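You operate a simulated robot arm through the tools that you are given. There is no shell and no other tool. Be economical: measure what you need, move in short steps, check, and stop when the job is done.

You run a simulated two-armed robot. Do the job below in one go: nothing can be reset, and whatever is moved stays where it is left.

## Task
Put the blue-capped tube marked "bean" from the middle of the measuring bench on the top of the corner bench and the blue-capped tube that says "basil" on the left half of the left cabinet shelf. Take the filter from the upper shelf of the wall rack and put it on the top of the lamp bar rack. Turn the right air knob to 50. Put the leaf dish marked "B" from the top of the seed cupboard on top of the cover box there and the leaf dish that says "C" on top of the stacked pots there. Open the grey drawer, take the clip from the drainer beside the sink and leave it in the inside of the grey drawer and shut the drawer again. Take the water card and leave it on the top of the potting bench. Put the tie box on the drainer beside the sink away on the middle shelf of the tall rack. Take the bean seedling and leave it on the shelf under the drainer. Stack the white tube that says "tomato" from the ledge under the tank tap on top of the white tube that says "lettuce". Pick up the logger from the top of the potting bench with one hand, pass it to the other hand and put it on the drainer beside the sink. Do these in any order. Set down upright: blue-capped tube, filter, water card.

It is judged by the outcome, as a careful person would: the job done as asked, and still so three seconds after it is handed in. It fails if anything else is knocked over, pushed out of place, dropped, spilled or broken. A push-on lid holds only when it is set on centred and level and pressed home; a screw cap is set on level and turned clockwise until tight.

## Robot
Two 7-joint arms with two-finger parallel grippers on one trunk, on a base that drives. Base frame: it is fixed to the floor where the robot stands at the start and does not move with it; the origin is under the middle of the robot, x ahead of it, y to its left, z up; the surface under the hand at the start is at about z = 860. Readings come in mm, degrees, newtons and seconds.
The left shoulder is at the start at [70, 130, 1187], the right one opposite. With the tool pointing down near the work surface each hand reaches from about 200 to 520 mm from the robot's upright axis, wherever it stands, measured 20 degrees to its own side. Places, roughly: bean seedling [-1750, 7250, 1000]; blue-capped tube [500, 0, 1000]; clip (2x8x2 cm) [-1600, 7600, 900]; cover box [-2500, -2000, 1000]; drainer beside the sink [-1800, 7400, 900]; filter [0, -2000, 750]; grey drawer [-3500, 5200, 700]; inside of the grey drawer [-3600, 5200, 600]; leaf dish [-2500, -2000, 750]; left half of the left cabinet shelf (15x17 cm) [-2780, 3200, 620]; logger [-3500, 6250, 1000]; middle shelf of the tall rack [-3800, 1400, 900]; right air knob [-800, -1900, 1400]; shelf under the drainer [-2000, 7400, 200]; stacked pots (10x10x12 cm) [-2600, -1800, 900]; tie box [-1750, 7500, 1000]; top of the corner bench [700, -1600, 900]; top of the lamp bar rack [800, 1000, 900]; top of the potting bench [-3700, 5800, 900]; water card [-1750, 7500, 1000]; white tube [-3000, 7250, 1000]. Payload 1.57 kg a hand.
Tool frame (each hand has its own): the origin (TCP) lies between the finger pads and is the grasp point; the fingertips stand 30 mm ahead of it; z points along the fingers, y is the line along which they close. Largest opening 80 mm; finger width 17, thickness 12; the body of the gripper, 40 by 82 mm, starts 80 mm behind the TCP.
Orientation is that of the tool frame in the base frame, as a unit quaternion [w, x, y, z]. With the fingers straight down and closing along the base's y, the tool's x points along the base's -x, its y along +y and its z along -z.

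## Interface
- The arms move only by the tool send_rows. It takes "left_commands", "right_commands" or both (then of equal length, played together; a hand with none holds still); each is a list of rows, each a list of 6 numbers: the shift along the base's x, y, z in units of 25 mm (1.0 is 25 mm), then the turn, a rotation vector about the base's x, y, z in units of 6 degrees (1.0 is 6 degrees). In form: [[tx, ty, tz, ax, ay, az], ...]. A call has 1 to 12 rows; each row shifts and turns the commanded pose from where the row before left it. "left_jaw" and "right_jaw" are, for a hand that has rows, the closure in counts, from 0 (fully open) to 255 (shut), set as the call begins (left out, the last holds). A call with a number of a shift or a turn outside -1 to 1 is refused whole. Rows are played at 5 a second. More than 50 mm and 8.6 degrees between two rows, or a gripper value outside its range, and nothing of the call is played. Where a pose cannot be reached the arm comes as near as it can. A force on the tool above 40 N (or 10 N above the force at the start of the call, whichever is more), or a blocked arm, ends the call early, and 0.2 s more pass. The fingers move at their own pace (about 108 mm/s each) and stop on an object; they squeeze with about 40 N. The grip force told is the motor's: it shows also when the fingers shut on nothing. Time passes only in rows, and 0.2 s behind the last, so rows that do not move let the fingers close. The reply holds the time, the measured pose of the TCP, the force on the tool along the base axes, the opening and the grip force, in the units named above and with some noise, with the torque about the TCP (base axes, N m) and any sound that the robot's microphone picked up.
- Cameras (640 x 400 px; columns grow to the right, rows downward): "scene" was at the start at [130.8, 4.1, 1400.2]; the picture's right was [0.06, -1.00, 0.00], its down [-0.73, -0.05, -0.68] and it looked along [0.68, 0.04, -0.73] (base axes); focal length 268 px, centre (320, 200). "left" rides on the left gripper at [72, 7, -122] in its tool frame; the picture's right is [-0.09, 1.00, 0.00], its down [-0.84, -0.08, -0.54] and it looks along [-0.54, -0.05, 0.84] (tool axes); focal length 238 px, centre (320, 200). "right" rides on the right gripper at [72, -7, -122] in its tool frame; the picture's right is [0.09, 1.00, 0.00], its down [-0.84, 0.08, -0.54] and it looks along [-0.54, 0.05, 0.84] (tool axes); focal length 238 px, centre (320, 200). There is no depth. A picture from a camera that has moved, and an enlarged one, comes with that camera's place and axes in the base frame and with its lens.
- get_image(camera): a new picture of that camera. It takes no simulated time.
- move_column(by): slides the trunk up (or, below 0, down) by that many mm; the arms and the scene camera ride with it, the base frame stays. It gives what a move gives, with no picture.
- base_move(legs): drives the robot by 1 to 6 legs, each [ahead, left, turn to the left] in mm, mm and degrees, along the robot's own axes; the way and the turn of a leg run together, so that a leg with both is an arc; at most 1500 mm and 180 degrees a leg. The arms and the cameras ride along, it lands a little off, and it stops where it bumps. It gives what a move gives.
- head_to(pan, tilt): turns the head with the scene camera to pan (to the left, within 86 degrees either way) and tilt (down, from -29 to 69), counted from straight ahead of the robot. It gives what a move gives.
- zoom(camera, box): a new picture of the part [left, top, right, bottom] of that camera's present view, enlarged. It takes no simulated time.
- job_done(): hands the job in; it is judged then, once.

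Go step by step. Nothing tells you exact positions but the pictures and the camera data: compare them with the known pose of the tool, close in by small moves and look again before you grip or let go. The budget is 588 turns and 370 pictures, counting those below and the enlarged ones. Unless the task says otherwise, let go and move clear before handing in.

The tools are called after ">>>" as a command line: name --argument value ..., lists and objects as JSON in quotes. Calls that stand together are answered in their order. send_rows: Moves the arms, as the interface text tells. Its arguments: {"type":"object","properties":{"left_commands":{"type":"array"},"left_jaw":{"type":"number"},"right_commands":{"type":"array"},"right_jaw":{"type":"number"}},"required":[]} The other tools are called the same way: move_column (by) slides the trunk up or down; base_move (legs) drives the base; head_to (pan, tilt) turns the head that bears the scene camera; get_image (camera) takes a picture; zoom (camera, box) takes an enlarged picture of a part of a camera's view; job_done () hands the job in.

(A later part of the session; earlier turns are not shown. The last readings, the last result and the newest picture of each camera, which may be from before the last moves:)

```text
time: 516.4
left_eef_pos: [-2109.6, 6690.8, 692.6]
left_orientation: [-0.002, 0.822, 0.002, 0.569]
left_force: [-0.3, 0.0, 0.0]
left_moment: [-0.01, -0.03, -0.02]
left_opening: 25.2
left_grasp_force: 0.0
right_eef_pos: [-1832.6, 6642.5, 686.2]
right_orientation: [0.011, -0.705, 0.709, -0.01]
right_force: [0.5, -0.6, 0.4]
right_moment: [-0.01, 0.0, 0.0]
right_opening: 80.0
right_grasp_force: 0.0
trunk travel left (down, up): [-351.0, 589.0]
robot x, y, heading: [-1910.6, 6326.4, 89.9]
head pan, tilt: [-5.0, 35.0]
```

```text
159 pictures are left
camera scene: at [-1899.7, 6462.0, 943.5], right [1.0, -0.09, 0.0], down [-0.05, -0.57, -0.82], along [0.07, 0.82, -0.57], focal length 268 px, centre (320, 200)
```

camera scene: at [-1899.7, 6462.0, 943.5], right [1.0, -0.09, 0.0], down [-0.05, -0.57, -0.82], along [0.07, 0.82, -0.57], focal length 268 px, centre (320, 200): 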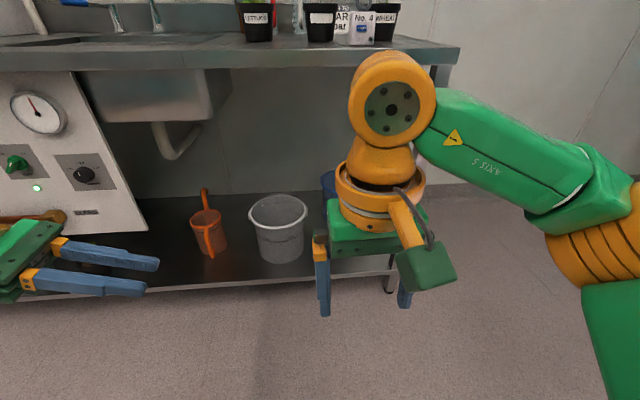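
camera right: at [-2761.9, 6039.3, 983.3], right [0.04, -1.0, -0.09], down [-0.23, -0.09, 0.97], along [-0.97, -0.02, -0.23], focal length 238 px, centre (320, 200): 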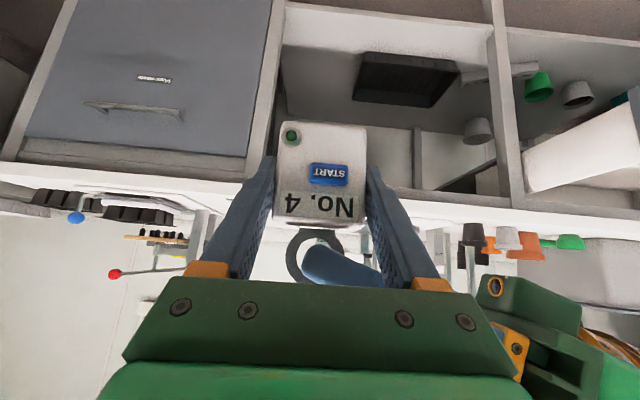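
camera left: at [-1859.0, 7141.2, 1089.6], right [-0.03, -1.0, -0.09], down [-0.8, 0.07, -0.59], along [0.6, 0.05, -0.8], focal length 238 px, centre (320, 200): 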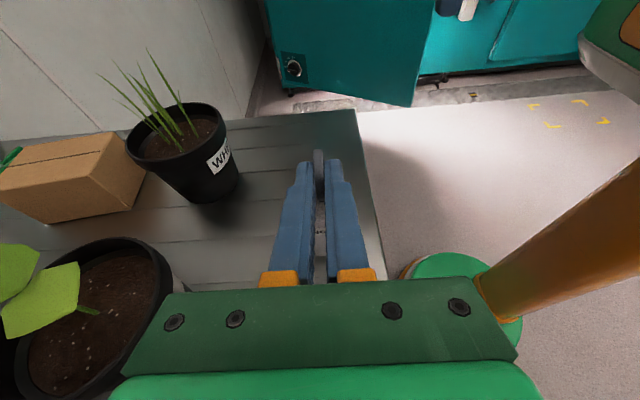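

>>> base_move --legs '[[0, 200, 0]]'

>>> head_to --pan -12 --tilt 32

>>> get_image --camera "scene"

>>> zoom --camera "scene" --box '[190, 120, 430, 280]'

```text
time: 518.0
left_eef_pos: [-2313.0, 6690.2, 692.1]
left_orientation: [-0.003, 0.822, 0.003, 0.57]
left_force: [0.0, 0.4, 0.0]
left_moment: [0.01, 0.03, -0.01]
left_opening: 25.1
left_grasp_force: 0.1
right_eef_pos: [-2035.7, 6643.9, 685.7]
right_orientation: [0.011, -0.706, 0.708, -0.01]
right_force: [-0.4, 0.8, -0.5]
right_moment: [0.02, 0.01, 0.02]
right_opening: 79.9
right_grasp_force: 0.1
trunk travel left (down, up): [-351.0, 589.0]
robot x, y, heading: [-2111.6, 6325.2, 90.1]
head pan, tilt: [-5.0, 35.0]
```

```text
time: 518.7
left_eef_pos: [-2313.5, 6690.0, 691.9]
left_orientation: [-0.004, 0.822, 0.004, 0.569]
left_force: [-0.3, -0.3, 0.7]
left_moment: [0.0, -0.04, 0.0]
left_opening: 25.3
left_grasp_force: 0.1
right_eef_pos: [-2035.1, 6644.2, 685.9]
right_orientation: [0.01, -0.707, 0.708, -0.01]
right_force: [0.2, 0.4, -0.1]
right_moment: [0.04, -0.02, -0.01]
right_opening: 80.0
right_grasp_force: 0.1
trunk travel left (down, up): [-351.0, 589.0]
robot x, y, heading: [-2110.2, 6326.3, 90.0]
head pan, tilt: [-12.0, 32.0]
```

```text
158 pictures are left
camera scene: at [-2090.8, 6462.3, 948.1], right [0.98, -0.21, 0.0], down [-0.11, -0.52, -0.85], along [0.18, 0.83, -0.53], focal length 268 px, centre (320, 200)
```

scene: 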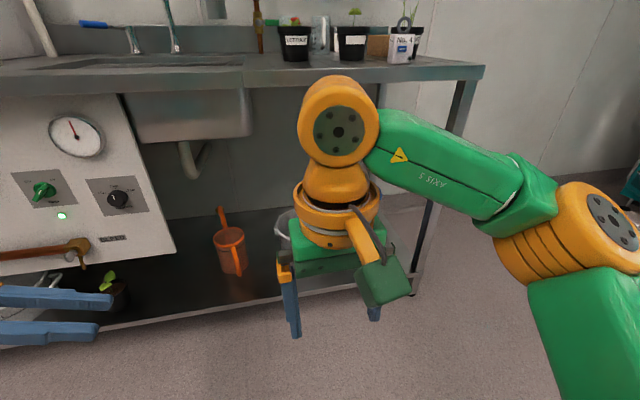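

```text
2.50 times, centred on (310, 200) of scene
camera zoom: at [-2090.8, 6462.3, 948.1], right [0.98, -0.21, 0.0], down [-0.11, -0.52, -0.85], along [0.18, 0.83, -0.53], focal length 670 px, centre (345, 200)
```

zoom: 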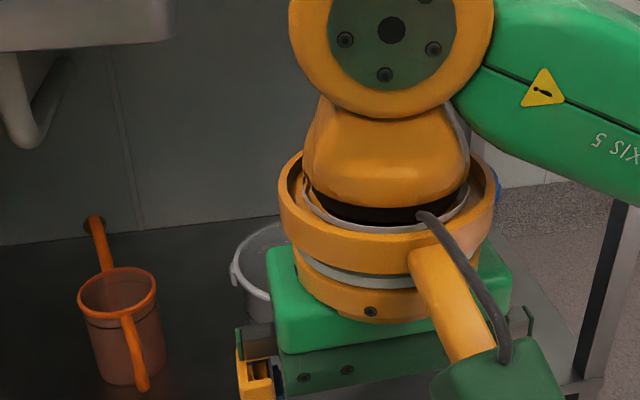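

Free shelf space exists left of the jug, and maybe between the jug and bucket. I move the right arm aside to see the rest.

>>> send_rows --right_commands '[[1, 0, 0, 0, 0, 0], [1, 0, 0, 0, 0, 0], [1, 0, 0, 0, 0, 0], [1, 0, 0, 0, 0, 0], [1, -0.5, 0.5, 0, 0, 0], [1, -0.5, 0.5, 0, 0, 0], [1, -0.5, 0.5, 0, 0, 0], [1, -0.5, 0.5, 0, 0, 0], [0, -0.5, 1, 0, 0, 0], [0, -0.5, 1, 0, 0, 0]]'

>>> get_image --camera "scene"

```text
time: 520.9
left_eef_pos: [-2313.6, 6689.6, 692.4]
left_orientation: [-0.003, 0.822, 0.004, 0.569]
left_force: [0.1, 0.7, -0.3]
left_moment: [0.03, 0.03, -0.01]
left_opening: 25.0
left_grasp_force: 0.1
right_eef_pos: [-1853.4, 6601.1, 761.5]
right_orientation: [-0.01, 0.707, -0.707, 0.01]
right_force: [-1.0, 0.2, 0.1]
right_moment: [0.0, 0.02, -0.04]
right_opening: 79.8
right_grasp_force: 0.1
right hand out of reach, approached as far as the arm can: row 9, 10
trunk travel left (down, up): [-351.0, 589.0]
robot x, y, heading: [-2112.0, 6325.7, 90.1]
head pan, tilt: [-12.0, 32.0]
```

```text
156 pictures are left
camera scene: at [-2091.0, 6462.2, 948.2], right [0.98, -0.21, 0.0], down [-0.11, -0.52, -0.85], along [0.18, 0.83, -0.53], focal length 268 px, centre (320, 200)
```

scene: 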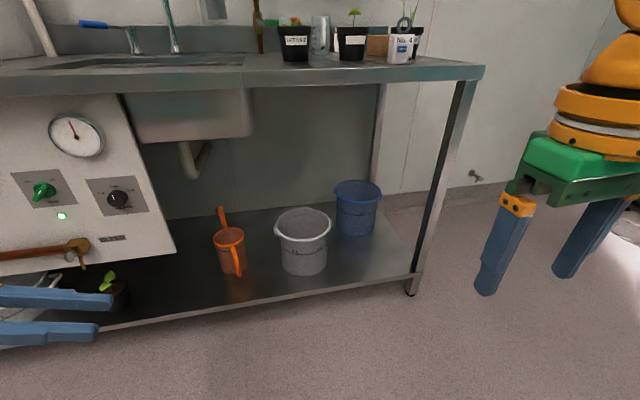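

There is good free shelf space at about (-1740,7190), in front of the blue bucket. I yaw the left hand 45° for picking the bean pot from the front-left, and raise the trunk.

>>> send_rows --left_commands '[[0, 0, 0, 0, 0, 1], [0, 0, 0, 0, 0, 1], [0, 0, 0, 0, 0, 1], [0, 0, 0, 0, 0, 1], [0, 0, 0, 0, 0, 1], [0, 0, 0, 0, 0, 1], [0, 0, 0, 0, 0, 1], [0, 0, 0, 0, 0, 0.5], [0, 0, 0, 0, 0, 0]]' --left_jaw 0

>>> move_column --by 330

>>> base_move --legs '[[0, -330, 0]]'

>>> head_to --pan 5 --tilt 35

>>> get_image --camera "scene"

>>> get_image --camera "left"

```text
time: 522.9
left_eef_pos: [-2315.1, 6690.4, 691.7]
left_orientation: [-0.22, 0.758, 0.318, 0.525]
left_force: [-0.1, 0.3, 1.0]
left_moment: [-0.01, 0.02, 0.01]
left_opening: 80.1
left_grasp_force: 0.0
right_eef_pos: [-1853.2, 6601.3, 760.7]
right_orientation: [0.01, -0.706, 0.708, -0.01]
right_force: [0.1, 0.3, 0.4]
right_moment: [0.01, 0.04, 0.0]
right_opening: 80.2
right_grasp_force: 0.1
trunk travel left (down, up): [-351.0, 589.0]
robot x, y, heading: [-2108.4, 6325.9, 89.8]
head pan, tilt: [-12.0, 32.0]
```

```text
time: 526.1
left_eef_pos: [-2311.6, 6691.2, 1021.8]
left_orientation: [-0.22, 0.759, 0.318, 0.524]
left_force: [0.5, 1.0, -0.6]
left_moment: [0.02, 0.01, 0.0]
left_opening: 80.0
left_grasp_force: 0.1
right_eef_pos: [-1854.1, 6601.8, 1091.5]
right_orientation: [0.011, -0.706, 0.708, -0.01]
right_force: [0.2, -0.5, 0.0]
right_moment: [0.03, 0.03, 0.0]
right_opening: 79.8
right_grasp_force: 0.1
trunk travel left (down, up): [-681.0, 259.0]
robot x, y, heading: [-2109.6, 6326.0, 90.2]
head pan, tilt: [-12.0, 32.0]
```

```text
time: 528.3
left_eef_pos: [-1987.6, 6690.0, 1021.7]
left_orientation: [-0.22, 0.759, 0.318, 0.525]
left_force: [0.9, -0.5, 0.1]
left_moment: [0.02, 0.01, 0.0]
left_opening: 80.1
left_grasp_force: 0.1
right_eef_pos: [-1527.7, 6601.9, 1092.1]
right_orientation: [-0.011, 0.707, -0.707, 0.011]
right_force: [0.2, -0.8, 0.4]
right_moment: [0.01, -0.01, 0.02]
right_opening: 80.1
right_grasp_force: 0.1
trunk travel left (down, up): [-681.0, 259.0]
robot x, y, heading: [-1785.1, 6326.0, 90.0]
head pan, tilt: [-12.0, 32.0]
```

```text
time: 529.1
left_eef_pos: [-1986.4, 6689.5, 1022.4]
left_orientation: [-0.22, 0.759, 0.318, 0.524]
left_force: [0.1, 0.5, 0.5]
left_moment: [0.0, 0.02, 0.0]
left_opening: 80.2
left_grasp_force: 0.1
right_eef_pos: [-1528.2, 6602.9, 1091.5]
right_orientation: [0.01, -0.707, 0.707, -0.011]
right_force: [0.6, -0.6, 0.2]
right_moment: [0.0, 0.02, 0.02]
right_opening: 80.4
right_grasp_force: 0.0
trunk travel left (down, up): [-681.0, 259.0]
robot x, y, heading: [-1780.1, 6323.9, 90.0]
head pan, tilt: [5.0, 35.0]
```

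```text
155 pictures are left
camera scene: at [-1789.8, 6462.3, 1273.5], right [1.0, 0.09, 0.0], down [0.05, -0.57, -0.82], along [-0.07, 0.82, -0.57], focal length 268 px, centre (320, 200)
```

scene: 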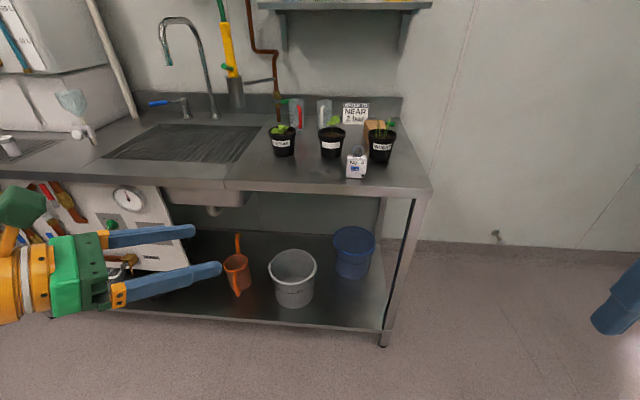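

```text
154 pictures are left
camera left: at [-2043.7, 6620.7, 1132.4], right [0.69, -0.72, -0.09], down [-0.62, -0.52, -0.59], along [0.38, 0.46, -0.8], focal length 238 px, centre (320, 200)
```

left: 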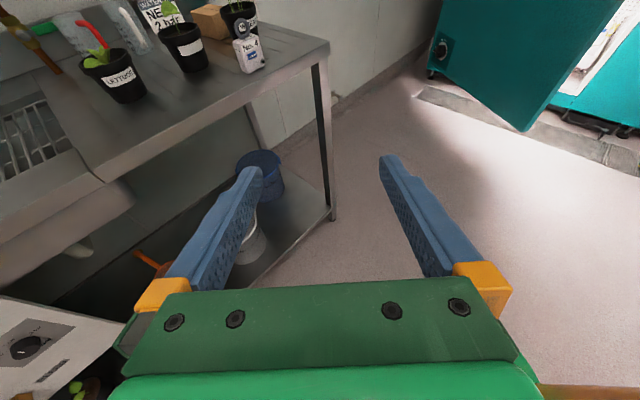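

I add 15° more yaw for clearance, extend the hand, and drive to a pre-grasp position.

>>> send_rows --left_commands '[[0, 0.8, 0, 0, 0, 1], [0, 0.8, 0, 0, 0, 1], [0.2, 0.8, 0, 0, 0, 0.5], [0.2, 0.8, 0, 0, 0, 0], [0.2, 0.8, 0, 0, 0, 0], [0.2, 0.5, 0, 0, 0, 0], [0, 0, 0, 0, 0, 0]]'

>>> base_move --legs '[[0, -135, 0], [330, 0, 0]]'

>>> get_image --camera "left"

>>> get_image --camera "scene"

```text
time: 530.7
left_eef_pos: [-1966.5, 6802.3, 1022.5]
left_orientation: [-0.287, 0.71, 0.414, 0.492]
left_force: [0.4, 0.6, 0.2]
left_moment: [0.0, -0.03, -0.01]
left_opening: 80.0
left_grasp_force: 0.1
right_eef_pos: [-1527.9, 6601.0, 1092.7]
right_orientation: [0.011, -0.707, 0.707, -0.01]
right_force: [0.5, 0.3, -0.1]
right_moment: [-0.03, 0.01, 0.01]
right_opening: 80.0
right_grasp_force: 0.2
trunk travel left (down, up): [-681.0, 259.0]
robot x, y, heading: [-1782.8, 6321.6, 89.9]
head pan, tilt: [5.0, 35.0]
```

```text
time: 533.8
left_eef_pos: [-1834.6, 7133.6, 1022.0]
left_orientation: [-0.288, 0.709, 0.415, 0.492]
left_force: [-0.7, -0.4, 0.0]
left_moment: [0.0, 0.03, 0.01]
left_opening: 79.7
left_grasp_force: 0.2
right_eef_pos: [-1394.3, 6934.5, 1091.5]
right_orientation: [-0.011, 0.708, -0.706, 0.01]
right_force: [-0.1, 0.1, 0.4]
right_moment: [0.0, 0.0, -0.01]
right_opening: 80.2
right_grasp_force: 0.1
trunk travel left (down, up): [-681.0, 259.0]
robot x, y, heading: [-1643.2, 6660.0, 90.7]
head pan, tilt: [5.0, 35.0]
```

```text
153 pictures are left
camera left: at [-1873.6, 7051.0, 1132.7], right [0.85, -0.51, -0.09], down [-0.46, -0.66, -0.59], along [0.25, 0.55, -0.8], focal length 238 px, centre (320, 200)
```

left: 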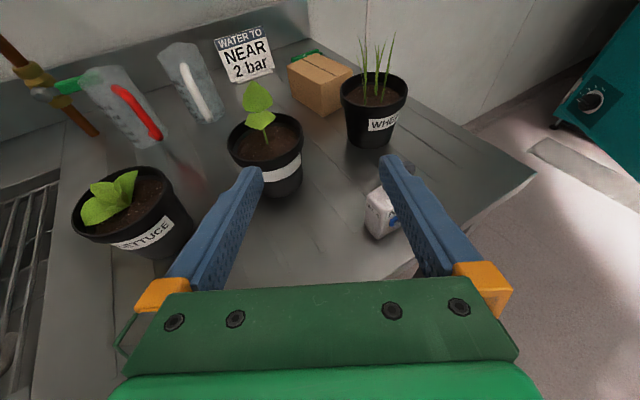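

```text
152 pictures are left
camera scene: at [-1657.7, 6793.4, 1273.7], right [1.0, 0.09, 0.0], down [0.05, -0.57, -0.82], along [-0.08, 0.82, -0.57], focal length 268 px, centre (320, 200)
```

scene: 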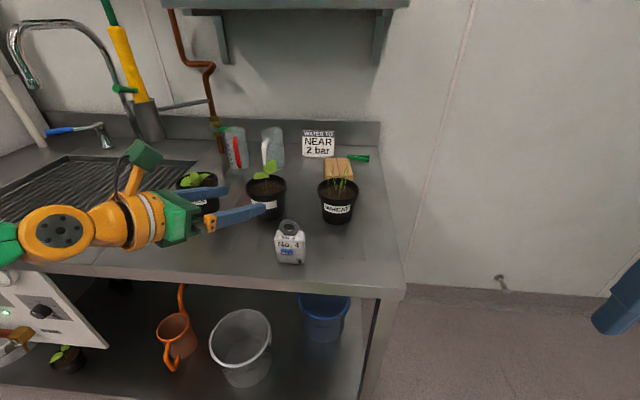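

I reposition: arm back and left, then drive in, ending 110 mm short of the pot along the approach line.

>>> send_rows --left_commands '[[-0.4, -0.8, 0, 0, 0, 0], [-0.4, -0.8, 0, 0, 0, 0], [-0.4, -0.8, 0, 0, 0, 0], [-0.4, -0.8, 0, 0, 0, 0], [0, 0, 0, 0, 0, 0]]'

>>> base_move --legs '[[140, 0, -0.5]]'

>>> send_rows --left_commands '[[0, 0, -1, 0, 0, 0], [0, 0, -1, 0, 0, 0], [0, 0, -1, 0, 0, 0], [0, 0, -0.8, 0, 0, 0], [0, 0, 0, 0, 0, 0]]'

>>> get_image --camera "left"

>>> get_image --camera "scene"

```text
time: 535.0
left_eef_pos: [-1876.2, 7054.6, 1021.4]
left_orientation: [-0.288, 0.71, 0.415, 0.49]
left_force: [0.3, -0.3, -0.7]
left_moment: [-0.02, 0.01, 0.01]
left_opening: 79.9
left_grasp_force: 0.1
right_eef_pos: [-1396.4, 6935.6, 1091.4]
right_orientation: [-0.009, 0.708, -0.707, 0.01]
right_force: [0.0, -1.0, -1.8]
right_moment: [-0.03, 0.01, -0.01]
right_opening: 80.2
right_grasp_force: 0.1
trunk travel left (down, up): [-681.0, 259.0]
robot x, y, heading: [-1652.0, 6654.2, 90.2]
head pan, tilt: [5.0, 35.0]
```

```text
time: 536.3
left_eef_pos: [-1873.8, 7195.0, 1022.5]
left_orientation: [-0.286, 0.712, 0.412, 0.492]
left_force: [-0.3, 0.3, 1.3]
left_moment: [0.03, -0.02, 0.01]
left_opening: 80.0
left_grasp_force: 0.0
right_eef_pos: [-1394.0, 7071.6, 1092.1]
right_orientation: [0.011, -0.705, 0.709, -0.01]
right_force: [-0.6, -0.4, 1.3]
right_moment: [0.01, -0.03, 0.01]
right_opening: 80.1
right_grasp_force: 0.0
trunk travel left (down, up): [-681.0, 259.0]
robot x, y, heading: [-1650.5, 6798.5, 90.0]
head pan, tilt: [5.0, 35.0]
```

```text
time: 537.5
left_eef_pos: [-1873.7, 7196.7, 926.7]
left_orientation: [-0.286, 0.712, 0.413, 0.491]
left_force: [0.3, -0.1, 0.0]
left_moment: [-0.01, 0.0, 0.01]
left_opening: 80.2
left_grasp_force: 0.0
right_eef_pos: [-1392.6, 7073.9, 1092.1]
right_orientation: [0.011, -0.705, 0.709, -0.01]
right_force: [0.0, -1.0, 0.7]
right_moment: [0.01, 0.01, 0.06]
right_opening: 79.8
right_grasp_force: 0.0
trunk travel left (down, up): [-681.0, 259.0]
robot x, y, heading: [-1650.4, 6796.1, 89.9]
head pan, tilt: [5.0, 35.0]
```

```text
151 pictures are left
camera left: at [-1911.8, 7115.0, 1036.6], right [0.85, -0.52, -0.09], down [-0.47, -0.66, -0.59], along [0.25, 0.54, -0.8], focal length 238 px, centre (320, 200)
```

left: 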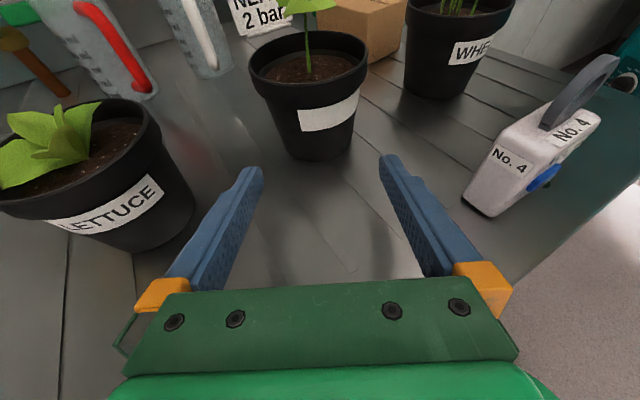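

```text
150 pictures are left
camera scene: at [-1656.6, 6934.8, 1273.5], right [1.0, 0.08, 0.0], down [0.05, -0.57, -0.82], along [-0.07, 0.82, -0.57], focal length 268 px, centre (320, 200)
```

scene: 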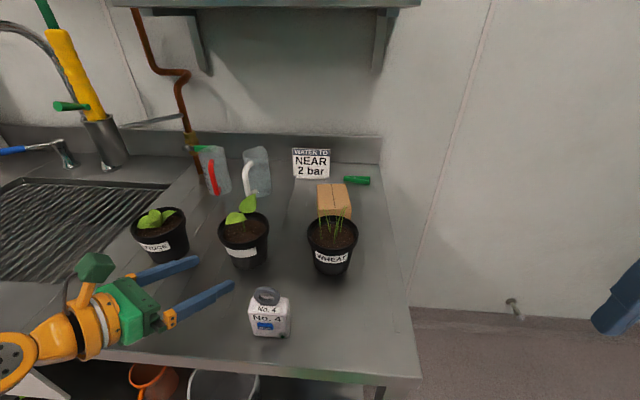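

Well aligned. I lower to grip height and advance.

>>> send_rows --left_commands '[[-0.13, 0.07, -0.6, 0, 0, 0], [0.4, 0.7, 0, 0, 0, 0], [0.4, 0.7, 0, 0, 0, 0], [0.4, 0.7, 0, 0, 0, 0], [0, 0, 0, 0, 0, 0]]'

>>> get_image --camera "left"

```text
time: 538.7
left_eef_pos: [-1846.1, 7251.5, 911.7]
left_orientation: [-0.287, 0.711, 0.413, 0.492]
left_force: [0.2, -0.2, -1.0]
left_moment: [-0.02, 0.02, 0.01]
left_opening: 79.8
left_grasp_force: 0.1
right_eef_pos: [-1393.4, 7072.6, 1090.1]
right_orientation: [0.011, -0.705, 0.709, -0.01]
right_force: [-0.2, 0.1, -0.5]
right_moment: [0.03, 0.0, 0.02]
right_opening: 79.8
right_grasp_force: 0.0
trunk travel left (down, up): [-681.0, 259.0]
robot x, y, heading: [-1649.7, 6797.9, 89.6]
head pan, tilt: [5.0, 35.0]
```

```text
149 pictures are left
camera left: at [-1885.3, 7169.7, 1022.0], right [0.85, -0.52, -0.09], down [-0.46, -0.66, -0.59], along [0.25, 0.54, -0.8], focal length 238 px, centre (320, 200)
```

left: 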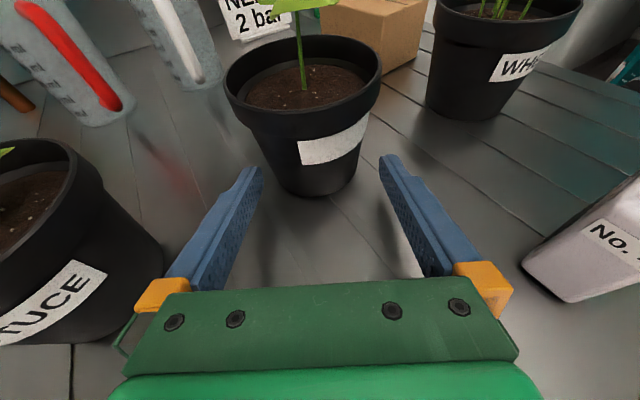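

>>> send_rows --left_commands '[[0.3, 0.6, 0, 0, 0, 0], [0.25, 0.55, 0, 0, 0, 0], [0.15, 0.3, 0, 0, 0, 0], [0, 0, 0, 0, 0, 0]]'

>>> get_image --camera "left"

```text
time: 539.7
left_eef_pos: [-1829.2, 7287.8, 910.7]
left_orientation: [-0.286, 0.711, 0.412, 0.492]
left_force: [0.4, 0.8, -0.7]
left_moment: [-0.01, 0.01, 0.03]
left_opening: 80.1
left_grasp_force: 0.1
right_eef_pos: [-1394.1, 7073.5, 1090.5]
right_orientation: [0.011, -0.706, 0.708, -0.011]
right_force: [0.1, 0.6, -0.4]
right_moment: [0.02, 0.0, -0.01]
right_opening: 80.1
right_grasp_force: 0.1
trunk travel left (down, up): [-681.0, 259.0]
robot x, y, heading: [-1649.1, 6798.9, 89.6]
head pan, tilt: [5.0, 35.0]
```

```text
148 pictures are left
camera left: at [-1867.7, 7206.4, 1021.9], right [0.85, -0.52, -0.09], down [-0.47, -0.66, -0.59], along [0.25, 0.54, -0.8], focal length 238 px, centre (320, 200)
```

left: 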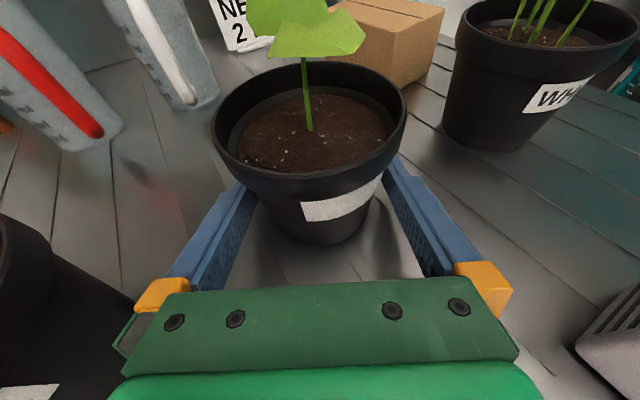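

>>> send_rows --left_commands '[[0.13, 0.28, 0, 0, 0, 0], [0, 0, 0, 0, 0, 0]]'

>>> send_rows --left_commands '[[0, 0, 0, 0, 0, 0], [0, 0, 0, 0, 0, 0], [0, 0, 0, 0, 0, 0], [0, 0, 0.5, 0, 0, 0], [0, 0, 1, 0, 0, 0], [0, 0, 1, 0, 0, 0], [0, 0, 0, 0, 0, 0]]' --left_jaw 255

>>> get_image --camera "left"

>>> get_image --camera "scene"

```text
time: 540.3
left_eef_pos: [-1825.3, 7294.5, 912.1]
left_orientation: [-0.286, 0.711, 0.413, 0.491]
left_force: [0.1, -0.7, -0.4]
left_moment: [-0.01, 0.03, 0.01]
left_opening: 80.2
left_grasp_force: 0.1
right_eef_pos: [-1392.7, 7073.1, 1092.5]
right_orientation: [0.011, -0.705, 0.709, -0.01]
right_force: [-0.1, 0.8, 0.0]
right_moment: [0.02, 0.02, 0.0]
right_opening: 79.9
right_grasp_force: 0.1
trunk travel left (down, up): [-681.0, 259.0]
robot x, y, heading: [-1650.2, 6798.8, 90.0]
head pan, tilt: [5.0, 35.0]
```

```text
time: 541.9
left_eef_pos: [-1825.3, 7295.4, 974.4]
left_orientation: [-0.286, 0.711, 0.413, 0.492]
left_force: [-0.2, 0.5, -2.3]
left_moment: [0.04, 0.02, 0.0]
left_opening: 75.5
left_grasp_force: 39.9
right_eef_pos: [-1392.7, 7075.0, 1090.9]
right_orientation: [0.01, -0.705, 0.709, -0.01]
right_force: [0.0, -0.3, -0.8]
right_moment: [0.01, -0.02, 0.0]
right_opening: 79.8
right_grasp_force: 0.0
trunk travel left (down, up): [-681.0, 259.0]
robot x, y, heading: [-1650.8, 6799.6, 89.8]
head pan, tilt: [5.0, 35.0]
```

```text
147 pictures are left
camera left: at [-1864.2, 7213.8, 1084.4], right [0.85, -0.52, -0.09], down [-0.47, -0.66, -0.59], along [0.25, 0.54, -0.8], focal length 238 px, centre (320, 200)
```

left: 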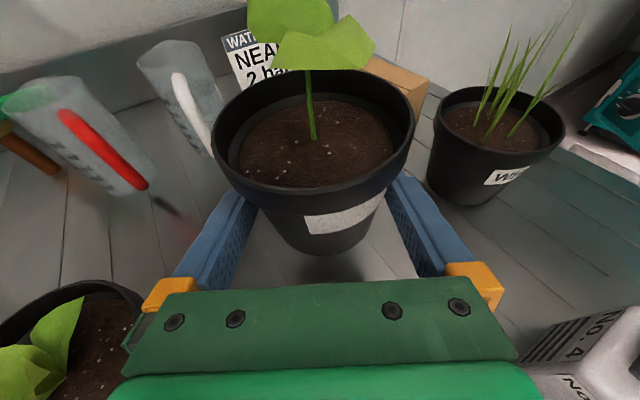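

```text
146 pictures are left
camera scene: at [-1657.2, 6935.9, 1273.4], right [1.0, 0.08, 0.0], down [0.05, -0.57, -0.82], along [-0.07, 0.82, -0.57], focal length 268 px, centre (320, 200)
```

scene: 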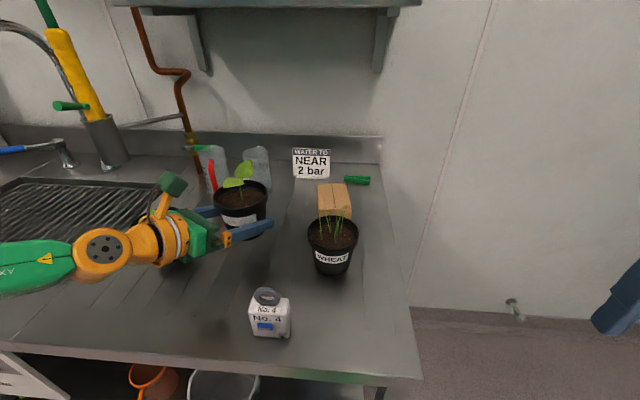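

The bean pot is lifted, 25 mm below the TCP. I raise it, back out, then lower the trunk for the shelf below.

>>> move_column --by 60

>>> base_move --legs '[[-450, 0, 0]]'

>>> send_rows --right_commands '[[-0.3, -0.8, 0.6, 0, 0, 0], [-0.3, -0.8, 0.6, 0, 0, 0], [-0.3, -0.6, 0.6, 0, 0, 0], [0, 0, 0, 0, 0, 0]]'

>>> move_column --by -660

>>> head_to --pan 0 --tilt 25

>>> get_image --camera "scene"

```text
time: 542.9
left_eef_pos: [-1826.3, 7296.6, 1033.3]
left_orientation: [-0.285, 0.712, 0.413, 0.492]
left_force: [-0.4, 0.7, -2.5]
left_moment: [0.0, 0.03, -0.02]
left_opening: 75.0
left_grasp_force: 40.1
right_eef_pos: [-1392.4, 7074.4, 1151.0]
right_orientation: [0.01, -0.705, 0.709, -0.011]
right_force: [0.5, -1.3, 0.0]
right_moment: [0.01, 0.01, 0.03]
right_opening: 80.0
right_grasp_force: 0.2
trunk travel left (down, up): [-741.0, 199.0]
robot x, y, heading: [-1648.3, 6798.1, 89.6]
head pan, tilt: [5.0, 35.0]
```

```text
time: 545.6
left_eef_pos: [-1825.2, 6847.2, 1033.9]
left_orientation: [-0.284, 0.712, 0.412, 0.492]
left_force: [0.9, 0.3, -2.4]
left_moment: [-0.03, 0.01, -0.03]
left_opening: 75.4
left_grasp_force: 40.0
right_eef_pos: [-1395.1, 6624.6, 1151.0]
right_orientation: [0.01, -0.703, 0.711, -0.011]
right_force: [-0.4, -0.1, -0.6]
right_moment: [0.0, 0.01, 0.02]
right_opening: 80.1
right_grasp_force: 0.1
trunk travel left (down, up): [-741.0, 199.0]
robot x, y, heading: [-1652.4, 6349.2, 89.5]
head pan, tilt: [5.0, 35.0]
```

```text
time: 546.6
left_eef_pos: [-1826.4, 6847.2, 1033.5]
left_orientation: [-0.284, 0.713, 0.412, 0.492]
left_force: [1.4, 0.7, -3.2]
left_moment: [-0.03, -0.02, -0.02]
left_opening: 75.2
left_grasp_force: 39.7
right_eef_pos: [-1443.3, 6599.1, 1162.5]
right_orientation: [0.01, -0.703, 0.711, -0.011]
right_force: [0.2, -0.9, 0.6]
right_moment: [0.0, 0.04, 0.01]
right_opening: 80.0
right_grasp_force: 0.1
right hand out of reach, approached as far as the arm can: row 1, 2, 3
trunk travel left (down, up): [-741.0, 199.0]
robot x, y, heading: [-1653.9, 6347.2, 89.7]
head pan, tilt: [5.0, 35.0]
```

```text
refused: -660 is not a number from -400 to 400
```

```text
time: 547.4
left_eef_pos: [-1826.3, 6846.2, 1033.6]
left_orientation: [-0.284, 0.712, 0.41, 0.494]
left_force: [-0.9, -0.4, -2.3]
left_moment: [-0.04, -0.03, 0.01]
left_opening: 75.3
left_grasp_force: 39.6
right_eef_pos: [-1440.8, 6599.2, 1162.6]
right_orientation: [0.01, -0.703, 0.711, -0.011]
right_force: [0.1, 0.6, 0.0]
right_moment: [0.02, -0.01, -0.02]
right_opening: 79.8
right_grasp_force: 0.1
trunk travel left (down, up): [-741.0, 199.0]
robot x, y, heading: [-1656.1, 6349.8, 89.3]
head pan, tilt: [0.0, 25.0]
```

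```text
145 pictures are left
camera scene: at [-1651.2, 6489.9, 1349.1], right [1.0, -0.01, 0.0], down [0.0, -0.42, -0.91], along [0.01, 0.91, -0.42], focal length 268 px, centre (320, 200)
```

scene: 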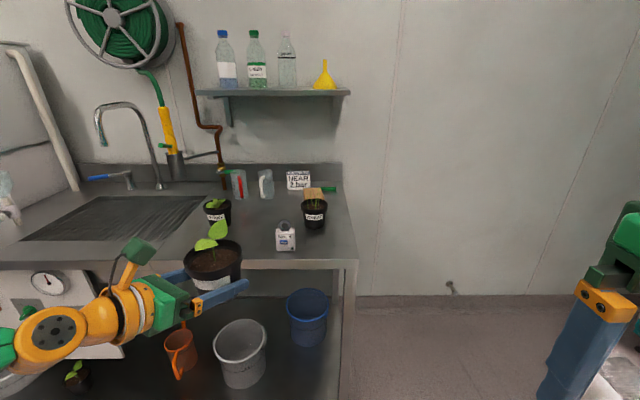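

>>> move_column --by -400

>>> move_column --by -280

>>> head_to --pan 0 --tilt 25

>>> get_image --camera "scene"

>>> get_image --camera "left"

```text
time: 551.2
left_eef_pos: [-1826.8, 6844.9, 634.1]
left_orientation: [-0.284, 0.713, 0.411, 0.492]
left_force: [-0.3, 0.6, -2.7]
left_moment: [0.01, 0.02, 0.02]
left_opening: 75.0
left_grasp_force: 39.2
right_eef_pos: [-1441.9, 6599.5, 762.6]
right_orientation: [0.011, -0.704, 0.71, -0.011]
right_force: [-0.3, 0.1, -0.3]
right_moment: [-0.01, 0.02, 0.0]
right_opening: 80.0
right_grasp_force: 0.1
trunk travel left (down, up): [-341.0, 599.0]
robot x, y, heading: [-1657.0, 6347.7, 89.4]
head pan, tilt: [0.0, 25.0]
```

```text
time: 554.0
left_eef_pos: [-1825.8, 6846.1, 353.6]
left_orientation: [-0.285, 0.712, 0.412, 0.492]
left_force: [0.8, -0.4, -2.8]
left_moment: [-0.01, 0.05, -0.02]
left_opening: 75.3
left_grasp_force: 40.1
right_eef_pos: [-1442.1, 6599.1, 481.2]
right_orientation: [0.011, -0.703, 0.711, -0.01]
right_force: [0.5, 0.6, 1.0]
right_moment: [-0.01, -0.01, 0.03]
right_opening: 80.3
right_grasp_force: 0.0
trunk travel left (down, up): [-61.0, 879.0]
robot x, y, heading: [-1652.0, 6349.6, 89.6]
head pan, tilt: [0.0, 25.0]
```

```text
time: 554.6
left_eef_pos: [-1825.3, 6845.1, 353.9]
left_orientation: [-0.284, 0.712, 0.411, 0.493]
left_force: [-0.4, 0.1, -2.7]
left_moment: [-0.03, 0.03, 0.03]
left_opening: 75.3
left_grasp_force: 39.7
right_eef_pos: [-1441.1, 6600.2, 482.8]
right_orientation: [0.011, -0.703, 0.711, -0.011]
right_force: [0.3, 0.3, -0.1]
right_moment: [-0.02, -0.01, 0.01]
right_opening: 79.9
right_grasp_force: 0.0
trunk travel left (down, up): [-61.0, 879.0]
robot x, y, heading: [-1652.7, 6345.5, 89.3]
head pan, tilt: [0.0, 25.0]
```

```text
144 pictures are left
camera scene: at [-1651.1, 6489.3, 669.2], right [1.0, -0.01, 0.0], down [0.0, -0.42, -0.91], along [0.01, 0.91, -0.42], focal length 268 px, centre (320, 200)
```

scene: 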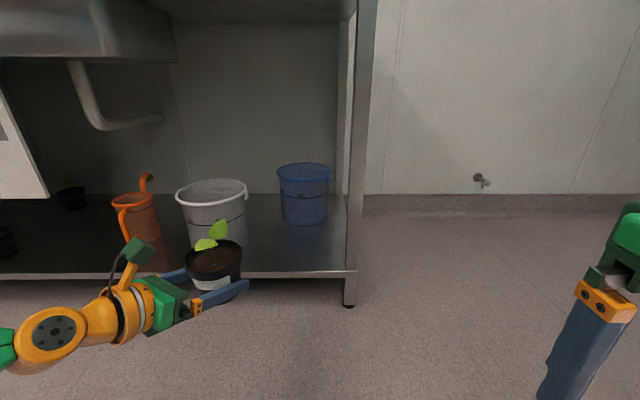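

```text
143 pictures are left
camera left: at [-1864.6, 6763.9, 464.4], right [0.85, -0.53, -0.09], down [-0.47, -0.66, -0.59], along [0.25, 0.54, -0.8], focal length 238 px, centre (320, 200)
```

left: 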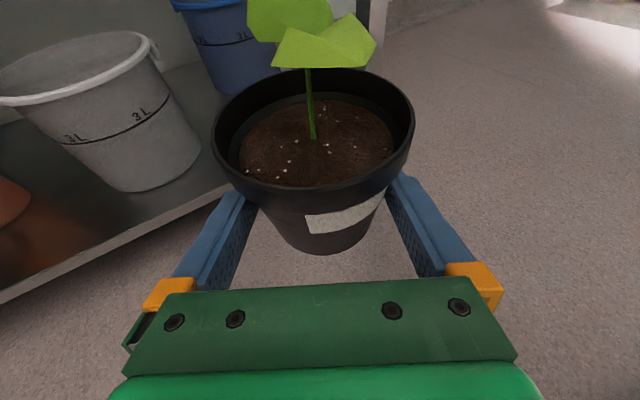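

I lower a little more and drive the pot in over the shelf.

>>> move_column --by -55

>>> send_rows --left_commands '[[0, 0, -0.7, 0, 0, 0], [0, 0, -0.7, 0, 0, 0], [0, 0, 0, 0, 0, 0]]'

>>> base_move --legs '[[0, -90, 0], [335, 0, 0]]'

>>> get_image --camera "scene"

>>> get_image --camera "left"

```text
time: 555.6
left_eef_pos: [-1825.3, 6846.2, 297.8]
left_orientation: [-0.284, 0.713, 0.411, 0.493]
left_force: [0.4, -0.1, -2.4]
left_moment: [-0.02, 0.04, -0.01]
left_opening: 75.0
left_grasp_force: 39.9
right_eef_pos: [-1443.1, 6598.6, 426.5]
right_orientation: [0.01, -0.703, 0.711, -0.011]
right_force: [0.2, 0.3, 0.3]
right_moment: [0.02, 0.02, 0.01]
right_opening: 79.8
right_grasp_force: 0.1
trunk travel left (down, up): [-6.0, 934.0]
robot x, y, heading: [-1652.6, 6348.1, 89.4]
head pan, tilt: [0.0, 25.0]
```

```text
time: 556.4
left_eef_pos: [-1825.6, 6845.5, 262.6]
left_orientation: [-0.284, 0.712, 0.412, 0.492]
left_force: [0.2, 0.2, -3.0]
left_moment: [-0.03, 0.01, 0.0]
left_opening: 75.2
left_grasp_force: 39.7
right_eef_pos: [-1442.4, 6598.1, 427.2]
right_orientation: [0.01, -0.704, 0.71, -0.01]
right_force: [0.1, 0.0, 1.2]
right_moment: [0.01, 0.0, 0.03]
right_opening: 80.0
right_grasp_force: 0.2
trunk travel left (down, up): [-6.0, 934.0]
robot x, y, heading: [-1650.9, 6350.1, 89.3]
head pan, tilt: [0.0, 25.0]
```

```text
time: 559.3
left_eef_pos: [-1732.3, 7176.3, 264.2]
left_orientation: [-0.284, 0.712, 0.411, 0.493]
left_force: [-0.5, 0.3, -2.5]
left_moment: [-0.02, 0.01, 0.01]
left_opening: 75.2
left_grasp_force: 40.0
right_eef_pos: [-1348.1, 6929.6, 427.2]
right_orientation: [0.011, -0.703, 0.711, -0.01]
right_force: [-0.6, -0.1, 0.6]
right_moment: [0.0, 0.02, 0.02]
right_opening: 79.9
right_grasp_force: 0.0
trunk travel left (down, up): [-6.0, 934.0]
robot x, y, heading: [-1561.6, 6677.0, 89.5]
head pan, tilt: [0.0, 25.0]
```

```text
142 pictures are left
camera scene: at [-1557.6, 6821.0, 614.2], right [1.0, -0.01, 0.0], down [0.0, -0.42, -0.91], along [0.01, 0.91, -0.42], focal length 268 px, centre (320, 200)
```

scene: 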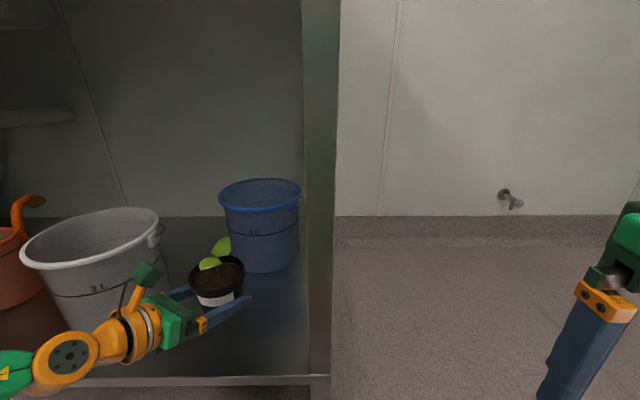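

```text
141 pictures are left
camera left: at [-1770.2, 7096.1, 374.3], right [0.84, -0.53, -0.09], down [-0.47, -0.66, -0.59], along [0.26, 0.54, -0.8], focal length 238 px, centre (320, 200)
```

left: 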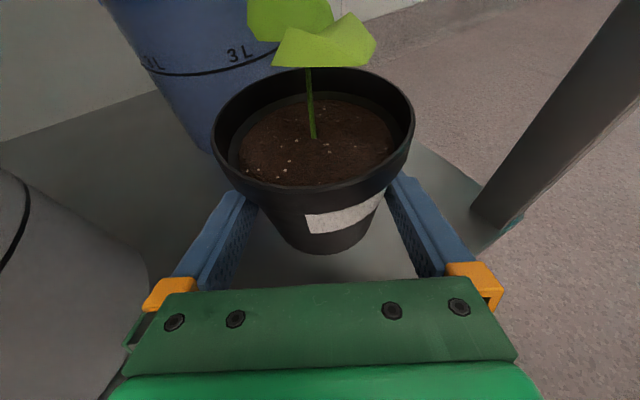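

Position is good, clear of both buckets. I lower to contact.

>>> send_rows --left_commands '[[0, 0, -0.6, 0, 0, 0], [0, 0, -0.5, 0, 0, 0], [0, 0, -0.2, 0, 0, 0], [0, 0, 0, 0, 0, 0]]'

>>> send_rows --left_commands '[[0, 0, -0.2, 0, 0, 0], [0, 0, 0, 0, 0, 0]]'

>>> send_rows --left_commands '[[0, 0, -0.2, 0, 0, 0], [0, 0, 0, 0, 0, 0]]'

```text
time: 560.3
left_eef_pos: [-1731.3, 7177.9, 231.0]
left_orientation: [-0.283, 0.713, 0.409, 0.493]
left_force: [0.4, -0.2, -2.6]
left_moment: [-0.01, 0.04, 0.02]
left_opening: 75.0
left_grasp_force: 40.1
right_eef_pos: [-1346.9, 6929.9, 426.8]
right_orientation: [0.01, -0.703, 0.711, -0.011]
right_force: [0.0, 1.1, 0.1]
right_moment: [0.01, -0.02, -0.02]
right_opening: 80.2
right_grasp_force: 0.1
trunk travel left (down, up): [-6.0, 934.0]
robot x, y, heading: [-1557.7, 6678.5, 89.3]
head pan, tilt: [0.0, 25.0]
```

```text
time: 560.9
left_eef_pos: [-1730.6, 7176.7, 226.6]
left_orientation: [-0.284, 0.713, 0.41, 0.493]
left_force: [0.4, -0.4, -2.6]
left_moment: [0.02, 0.03, 0.0]
left_opening: 75.2
left_grasp_force: 39.9
right_eef_pos: [-1347.8, 6929.9, 426.8]
right_orientation: [0.011, -0.704, 0.71, -0.011]
right_force: [0.6, 1.1, 0.4]
right_moment: [0.01, -0.01, -0.02]
right_opening: 80.1
right_grasp_force: 0.0
trunk travel left (down, up): [-6.0, 934.0]
robot x, y, heading: [-1558.1, 6679.8, 89.7]
head pan, tilt: [0.0, 25.0]
```

```text
time: 561.5
left_eef_pos: [-1731.4, 7176.5, 220.3]
left_orientation: [-0.283, 0.713, 0.41, 0.493]
left_force: [0.9, 0.3, -2.9]
left_moment: [0.02, -0.02, 0.01]
left_opening: 75.2
left_grasp_force: 39.6
right_eef_pos: [-1347.8, 6930.2, 427.3]
right_orientation: [0.01, -0.703, 0.711, -0.011]
right_force: [0.3, -0.3, 0.7]
right_moment: [-0.01, 0.01, 0.01]
right_opening: 80.1
right_grasp_force: 0.1
trunk travel left (down, up): [-6.0, 934.0]
robot x, y, heading: [-1558.1, 6679.4, 89.3]
head pan, tilt: [0.0, 25.0]
```

>>> send_rows --left_commands '[[0, 0, -0.2, 0, 0, 0], [0, 0, 0, 0, 0, 0]]'

>>> send_rows --left_commands '[[0, 0, -0.2, 0, 0, 0], [0, 0, 0, 0, 0, 0]]'

>>> send_rows --left_commands '[[0, 0, -0.2, 0, 0, 0], [0, 0, 0, 0, 0, 0]]'

>>> zoom --camera "scene" --box '[140, 220, 300, 330]'

```text
time: 562.1
left_eef_pos: [-1730.6, 7176.8, 215.7]
left_orientation: [-0.285, 0.712, 0.411, 0.493]
left_force: [-1.2, 0.4, -2.6]
left_moment: [-0.02, 0.01, -0.02]
left_opening: 74.9
left_grasp_force: 39.9
right_eef_pos: [-1348.1, 6930.9, 426.8]
right_orientation: [0.011, -0.703, 0.711, -0.011]
right_force: [-0.1, -0.5, -0.1]
right_moment: [-0.02, 0.03, 0.02]
right_opening: 80.2
right_grasp_force: 0.0
trunk travel left (down, up): [-6.0, 934.0]
robot x, y, heading: [-1561.7, 6677.9, 89.3]
head pan, tilt: [0.0, 25.0]
```

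```text
time: 562.7
left_eef_pos: [-1730.9, 7176.8, 211.4]
left_orientation: [-0.283, 0.713, 0.41, 0.493]
left_force: [0.8, 0.0, -2.0]
left_moment: [-0.03, 0.01, -0.01]
left_opening: 75.1
left_grasp_force: 39.3
right_eef_pos: [-1346.8, 6930.3, 427.1]
right_orientation: [0.01, -0.703, 0.711, -0.011]
right_force: [-0.5, -0.9, 0.2]
right_moment: [-0.04, 0.0, 0.04]
right_opening: 79.5
right_grasp_force: 0.1
trunk travel left (down, up): [-6.0, 934.0]
robot x, y, heading: [-1558.0, 6679.6, 89.5]
head pan, tilt: [0.0, 25.0]
```

```text
time: 563.3
left_eef_pos: [-1731.5, 7177.8, 207.0]
left_orientation: [-0.284, 0.713, 0.411, 0.492]
left_force: [0.4, 0.4, -2.2]
left_moment: [-0.02, 0.02, 0.02]
left_opening: 75.3
left_grasp_force: 39.6
right_eef_pos: [-1348.5, 6931.2, 427.5]
right_orientation: [0.01, -0.703, 0.711, -0.011]
right_force: [0.1, -0.3, 0.1]
right_moment: [0.02, 0.0, 0.02]
right_opening: 80.1
right_grasp_force: 0.1
trunk travel left (down, up): [-6.0, 934.0]
robot x, y, heading: [-1562.0, 6678.0, 89.4]
head pan, tilt: [0.0, 25.0]
```

```text
3.64 times, centred on (220, 275) of scene
camera zoom: at [-1557.6, 6821.0, 614.2], right [1.0, -0.01, 0.0], down [0.0, -0.42, -0.91], along [0.01, 0.91, -0.42], focal length 974 px, centre (684, -73)
```

zoom: 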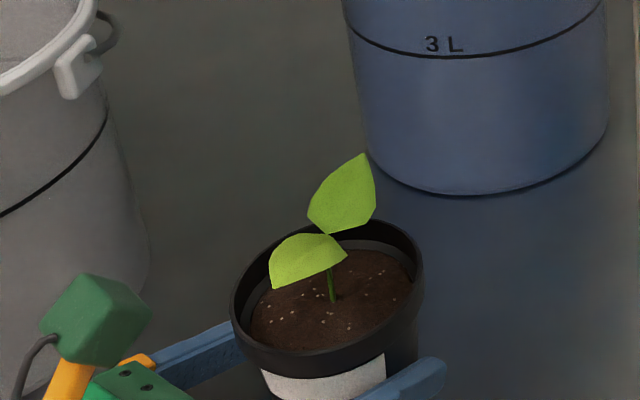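

>>> send_rows --left_commands '[[0, 0, -0.2, 0, 0, 0], [0, 0, 0, 0, 0, 0]]'

>>> send_rows --left_commands '[[0, 0, -0.2, 0, 0, 0], [0, 0, 0, 0, 0, 0]]'

>>> send_rows --left_commands '[[0, 0, -0.2, 0, 0, 0], [0, 0, 0, 0, 0, 0]]'

```text
time: 563.9
left_eef_pos: [-1730.6, 7177.2, 201.7]
left_orientation: [-0.283, 0.713, 0.41, 0.493]
left_force: [0.6, -0.1, -2.3]
left_moment: [-0.03, 0.01, -0.03]
left_opening: 74.9
left_grasp_force: 39.5
right_eef_pos: [-1348.4, 6930.3, 426.4]
right_orientation: [0.01, -0.704, 0.71, -0.011]
right_force: [-0.7, 0.7, 0.5]
right_moment: [0.0, -0.03, 0.01]
right_opening: 79.8
right_grasp_force: 0.0
trunk travel left (down, up): [-6.0, 934.0]
robot x, y, heading: [-1562.0, 6678.2, 89.4]
head pan, tilt: [0.0, 25.0]
```

```text
time: 564.5
left_eef_pos: [-1730.8, 7177.1, 195.9]
left_orientation: [-0.285, 0.712, 0.411, 0.493]
left_force: [0.1, 0.1, -2.5]
left_moment: [0.03, -0.02, 0.0]
left_opening: 75.1
left_grasp_force: 39.7
right_eef_pos: [-1348.3, 6930.8, 427.0]
right_orientation: [0.01, -0.703, 0.711, -0.011]
right_force: [0.1, -0.2, -0.6]
right_moment: [0.05, 0.0, -0.02]
right_opening: 79.8
right_grasp_force: 0.0
trunk travel left (down, up): [-6.0, 934.0]
robot x, y, heading: [-1559.0, 6681.7, 89.3]
head pan, tilt: [0.0, 25.0]
```

```text
time: 565.1
left_eef_pos: [-1730.9, 7178.2, 191.8]
left_orientation: [-0.283, 0.713, 0.41, 0.493]
left_force: [1.2, -0.8, -3.1]
left_moment: [-0.01, -0.01, 0.01]
left_opening: 75.0
left_grasp_force: 40.0
right_eef_pos: [-1346.8, 6931.0, 427.1]
right_orientation: [0.01, -0.702, 0.712, -0.011]
right_force: [0.0, 0.5, -0.1]
right_moment: [-0.01, -0.01, 0.01]
right_opening: 79.8
right_grasp_force: 0.0
trunk travel left (down, up): [-6.0, 934.0]
robot x, y, heading: [-1558.7, 6683.3, 89.3]
head pan, tilt: [0.0, 25.0]
```

>>> get_image --camera "scene"

>>> send_rows --left_commands '[[0, 0, -0.2, 0, 0, 0], [0, 0, 0, 0, 0, 0]]'

>>> send_rows --left_commands '[[0, 0, -0.2, 0, 0, 0], [0, 0, 0, 0, 0, 0]]'

```text
139 pictures are left
camera scene: at [-1557.6, 6821.0, 614.2], right [1.0, -0.01, 0.0], down [0.0, -0.42, -0.91], along [0.01, 0.91, -0.42], focal length 268 px, centre (320, 200)
```

scene: 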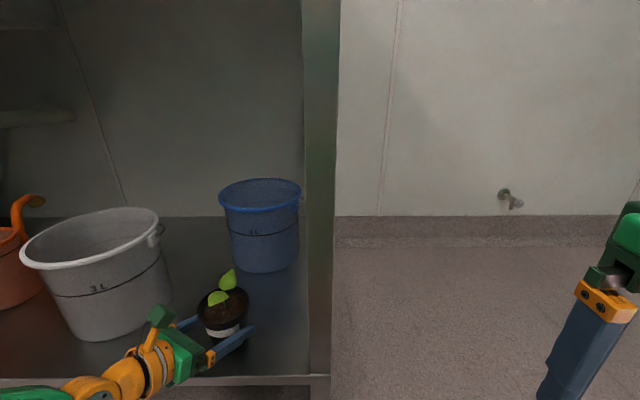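

```text
time: 565.7
left_eef_pos: [-1731.7, 7178.6, 186.2]
left_orientation: [-0.284, 0.713, 0.409, 0.494]
left_force: [-0.4, -0.7, -2.5]
left_moment: [-0.02, 0.01, -0.01]
left_opening: 75.3
left_grasp_force: 39.4
right_eef_pos: [-1348.9, 6930.8, 427.4]
right_orientation: [0.01, -0.703, 0.712, -0.011]
right_force: [0.3, -0.9, 0.2]
right_moment: [-0.03, -0.03, -0.03]
right_opening: 79.9
right_grasp_force: 0.0
trunk travel left (down, up): [-6.0, 934.0]
robot x, y, heading: [-1560.4, 6683.4, 89.6]
head pan, tilt: [0.0, 25.0]
```

```text
time: 566.3
left_eef_pos: [-1730.6, 7177.9, 180.4]
left_orientation: [-0.283, 0.714, 0.41, 0.493]
left_force: [-0.5, 0.7, -3.1]
left_moment: [-0.01, 0.02, -0.02]
left_opening: 75.0
left_grasp_force: 39.8
right_eef_pos: [-1347.8, 6930.6, 427.4]
right_orientation: [0.009, -0.703, 0.711, -0.01]
right_force: [-0.2, 0.3, -0.2]
right_moment: [0.0, -0.01, 0.01]
right_opening: 79.9
right_grasp_force: 0.1
trunk travel left (down, up): [-6.0, 934.0]
robot x, y, heading: [-1555.1, 6679.7, 89.5]
head pan, tilt: [0.0, 25.0]
```

>>> send_rows --left_commands '[[0, 0, -0.16, 0, 0, 0], [0, 0, 0, 0, 0, 0]]'

>>> send_rows --left_commands '[[0, 0, -0.16, 0, 0, 0], [0, 0, 0, 0, 0, 0]]'

>>> get_image --camera "left"

```text
time: 566.9
left_eef_pos: [-1731.2, 7178.1, 181.4]
left_orientation: [-0.287, 0.712, 0.408, 0.494]
left_force: [-0.1, 1.1, 15.5]
left_moment: [-0.47, -0.02, -0.09]
left_opening: 74.7
left_grasp_force: 40.3
right_eef_pos: [-1347.4, 6929.1, 428.5]
right_orientation: [0.012, -0.703, 0.711, -0.008]
right_force: [0.1, -0.2, 0.9]
right_moment: [0.0, -0.01, 0.01]
right_opening: 80.0
right_grasp_force: 0.0
trunk travel left (down, up): [-6.0, 934.0]
robot x, y, heading: [-1559.4, 6678.3, 89.4]
head pan, tilt: [0.0, 25.0]
```

```text
time: 567.5
left_eef_pos: [-1731.1, 7179.5, 176.8]
left_orientation: [-0.287, 0.712, 0.408, 0.494]
left_force: [-1.4, 3.9, 20.6]
left_moment: [0.19, -0.18, -0.16]
left_opening: 74.2
left_grasp_force: 40.1
right_eef_pos: [-1346.8, 6928.1, 427.9]
right_orientation: [0.012, -0.703, 0.711, -0.008]
right_force: [-0.3, -0.6, 0.3]
right_moment: [0.0, -0.05, -0.02]
right_opening: 80.1
right_grasp_force: 0.1
trunk travel left (down, up): [-6.0, 934.0]
robot x, y, heading: [-1560.1, 6680.8, 89.5]
head pan, tilt: [0.0, 25.0]
```

```text
138 pictures are left
camera left: at [-1769.9, 7095.1, 287.1], right [0.84, -0.53, -0.09], down [-0.47, -0.65, -0.6], along [0.25, 0.55, -0.8], focal length 238 px, centre (320, 200)
```

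left: 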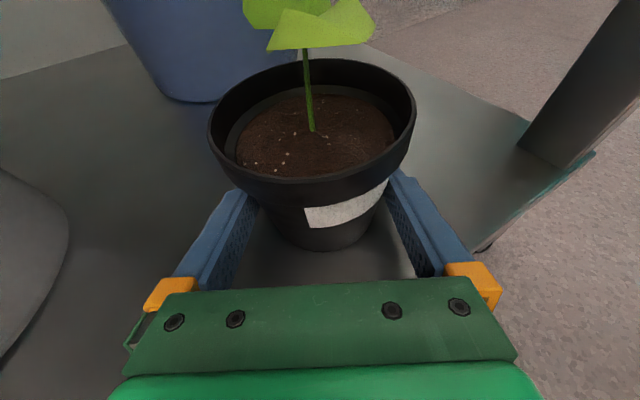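

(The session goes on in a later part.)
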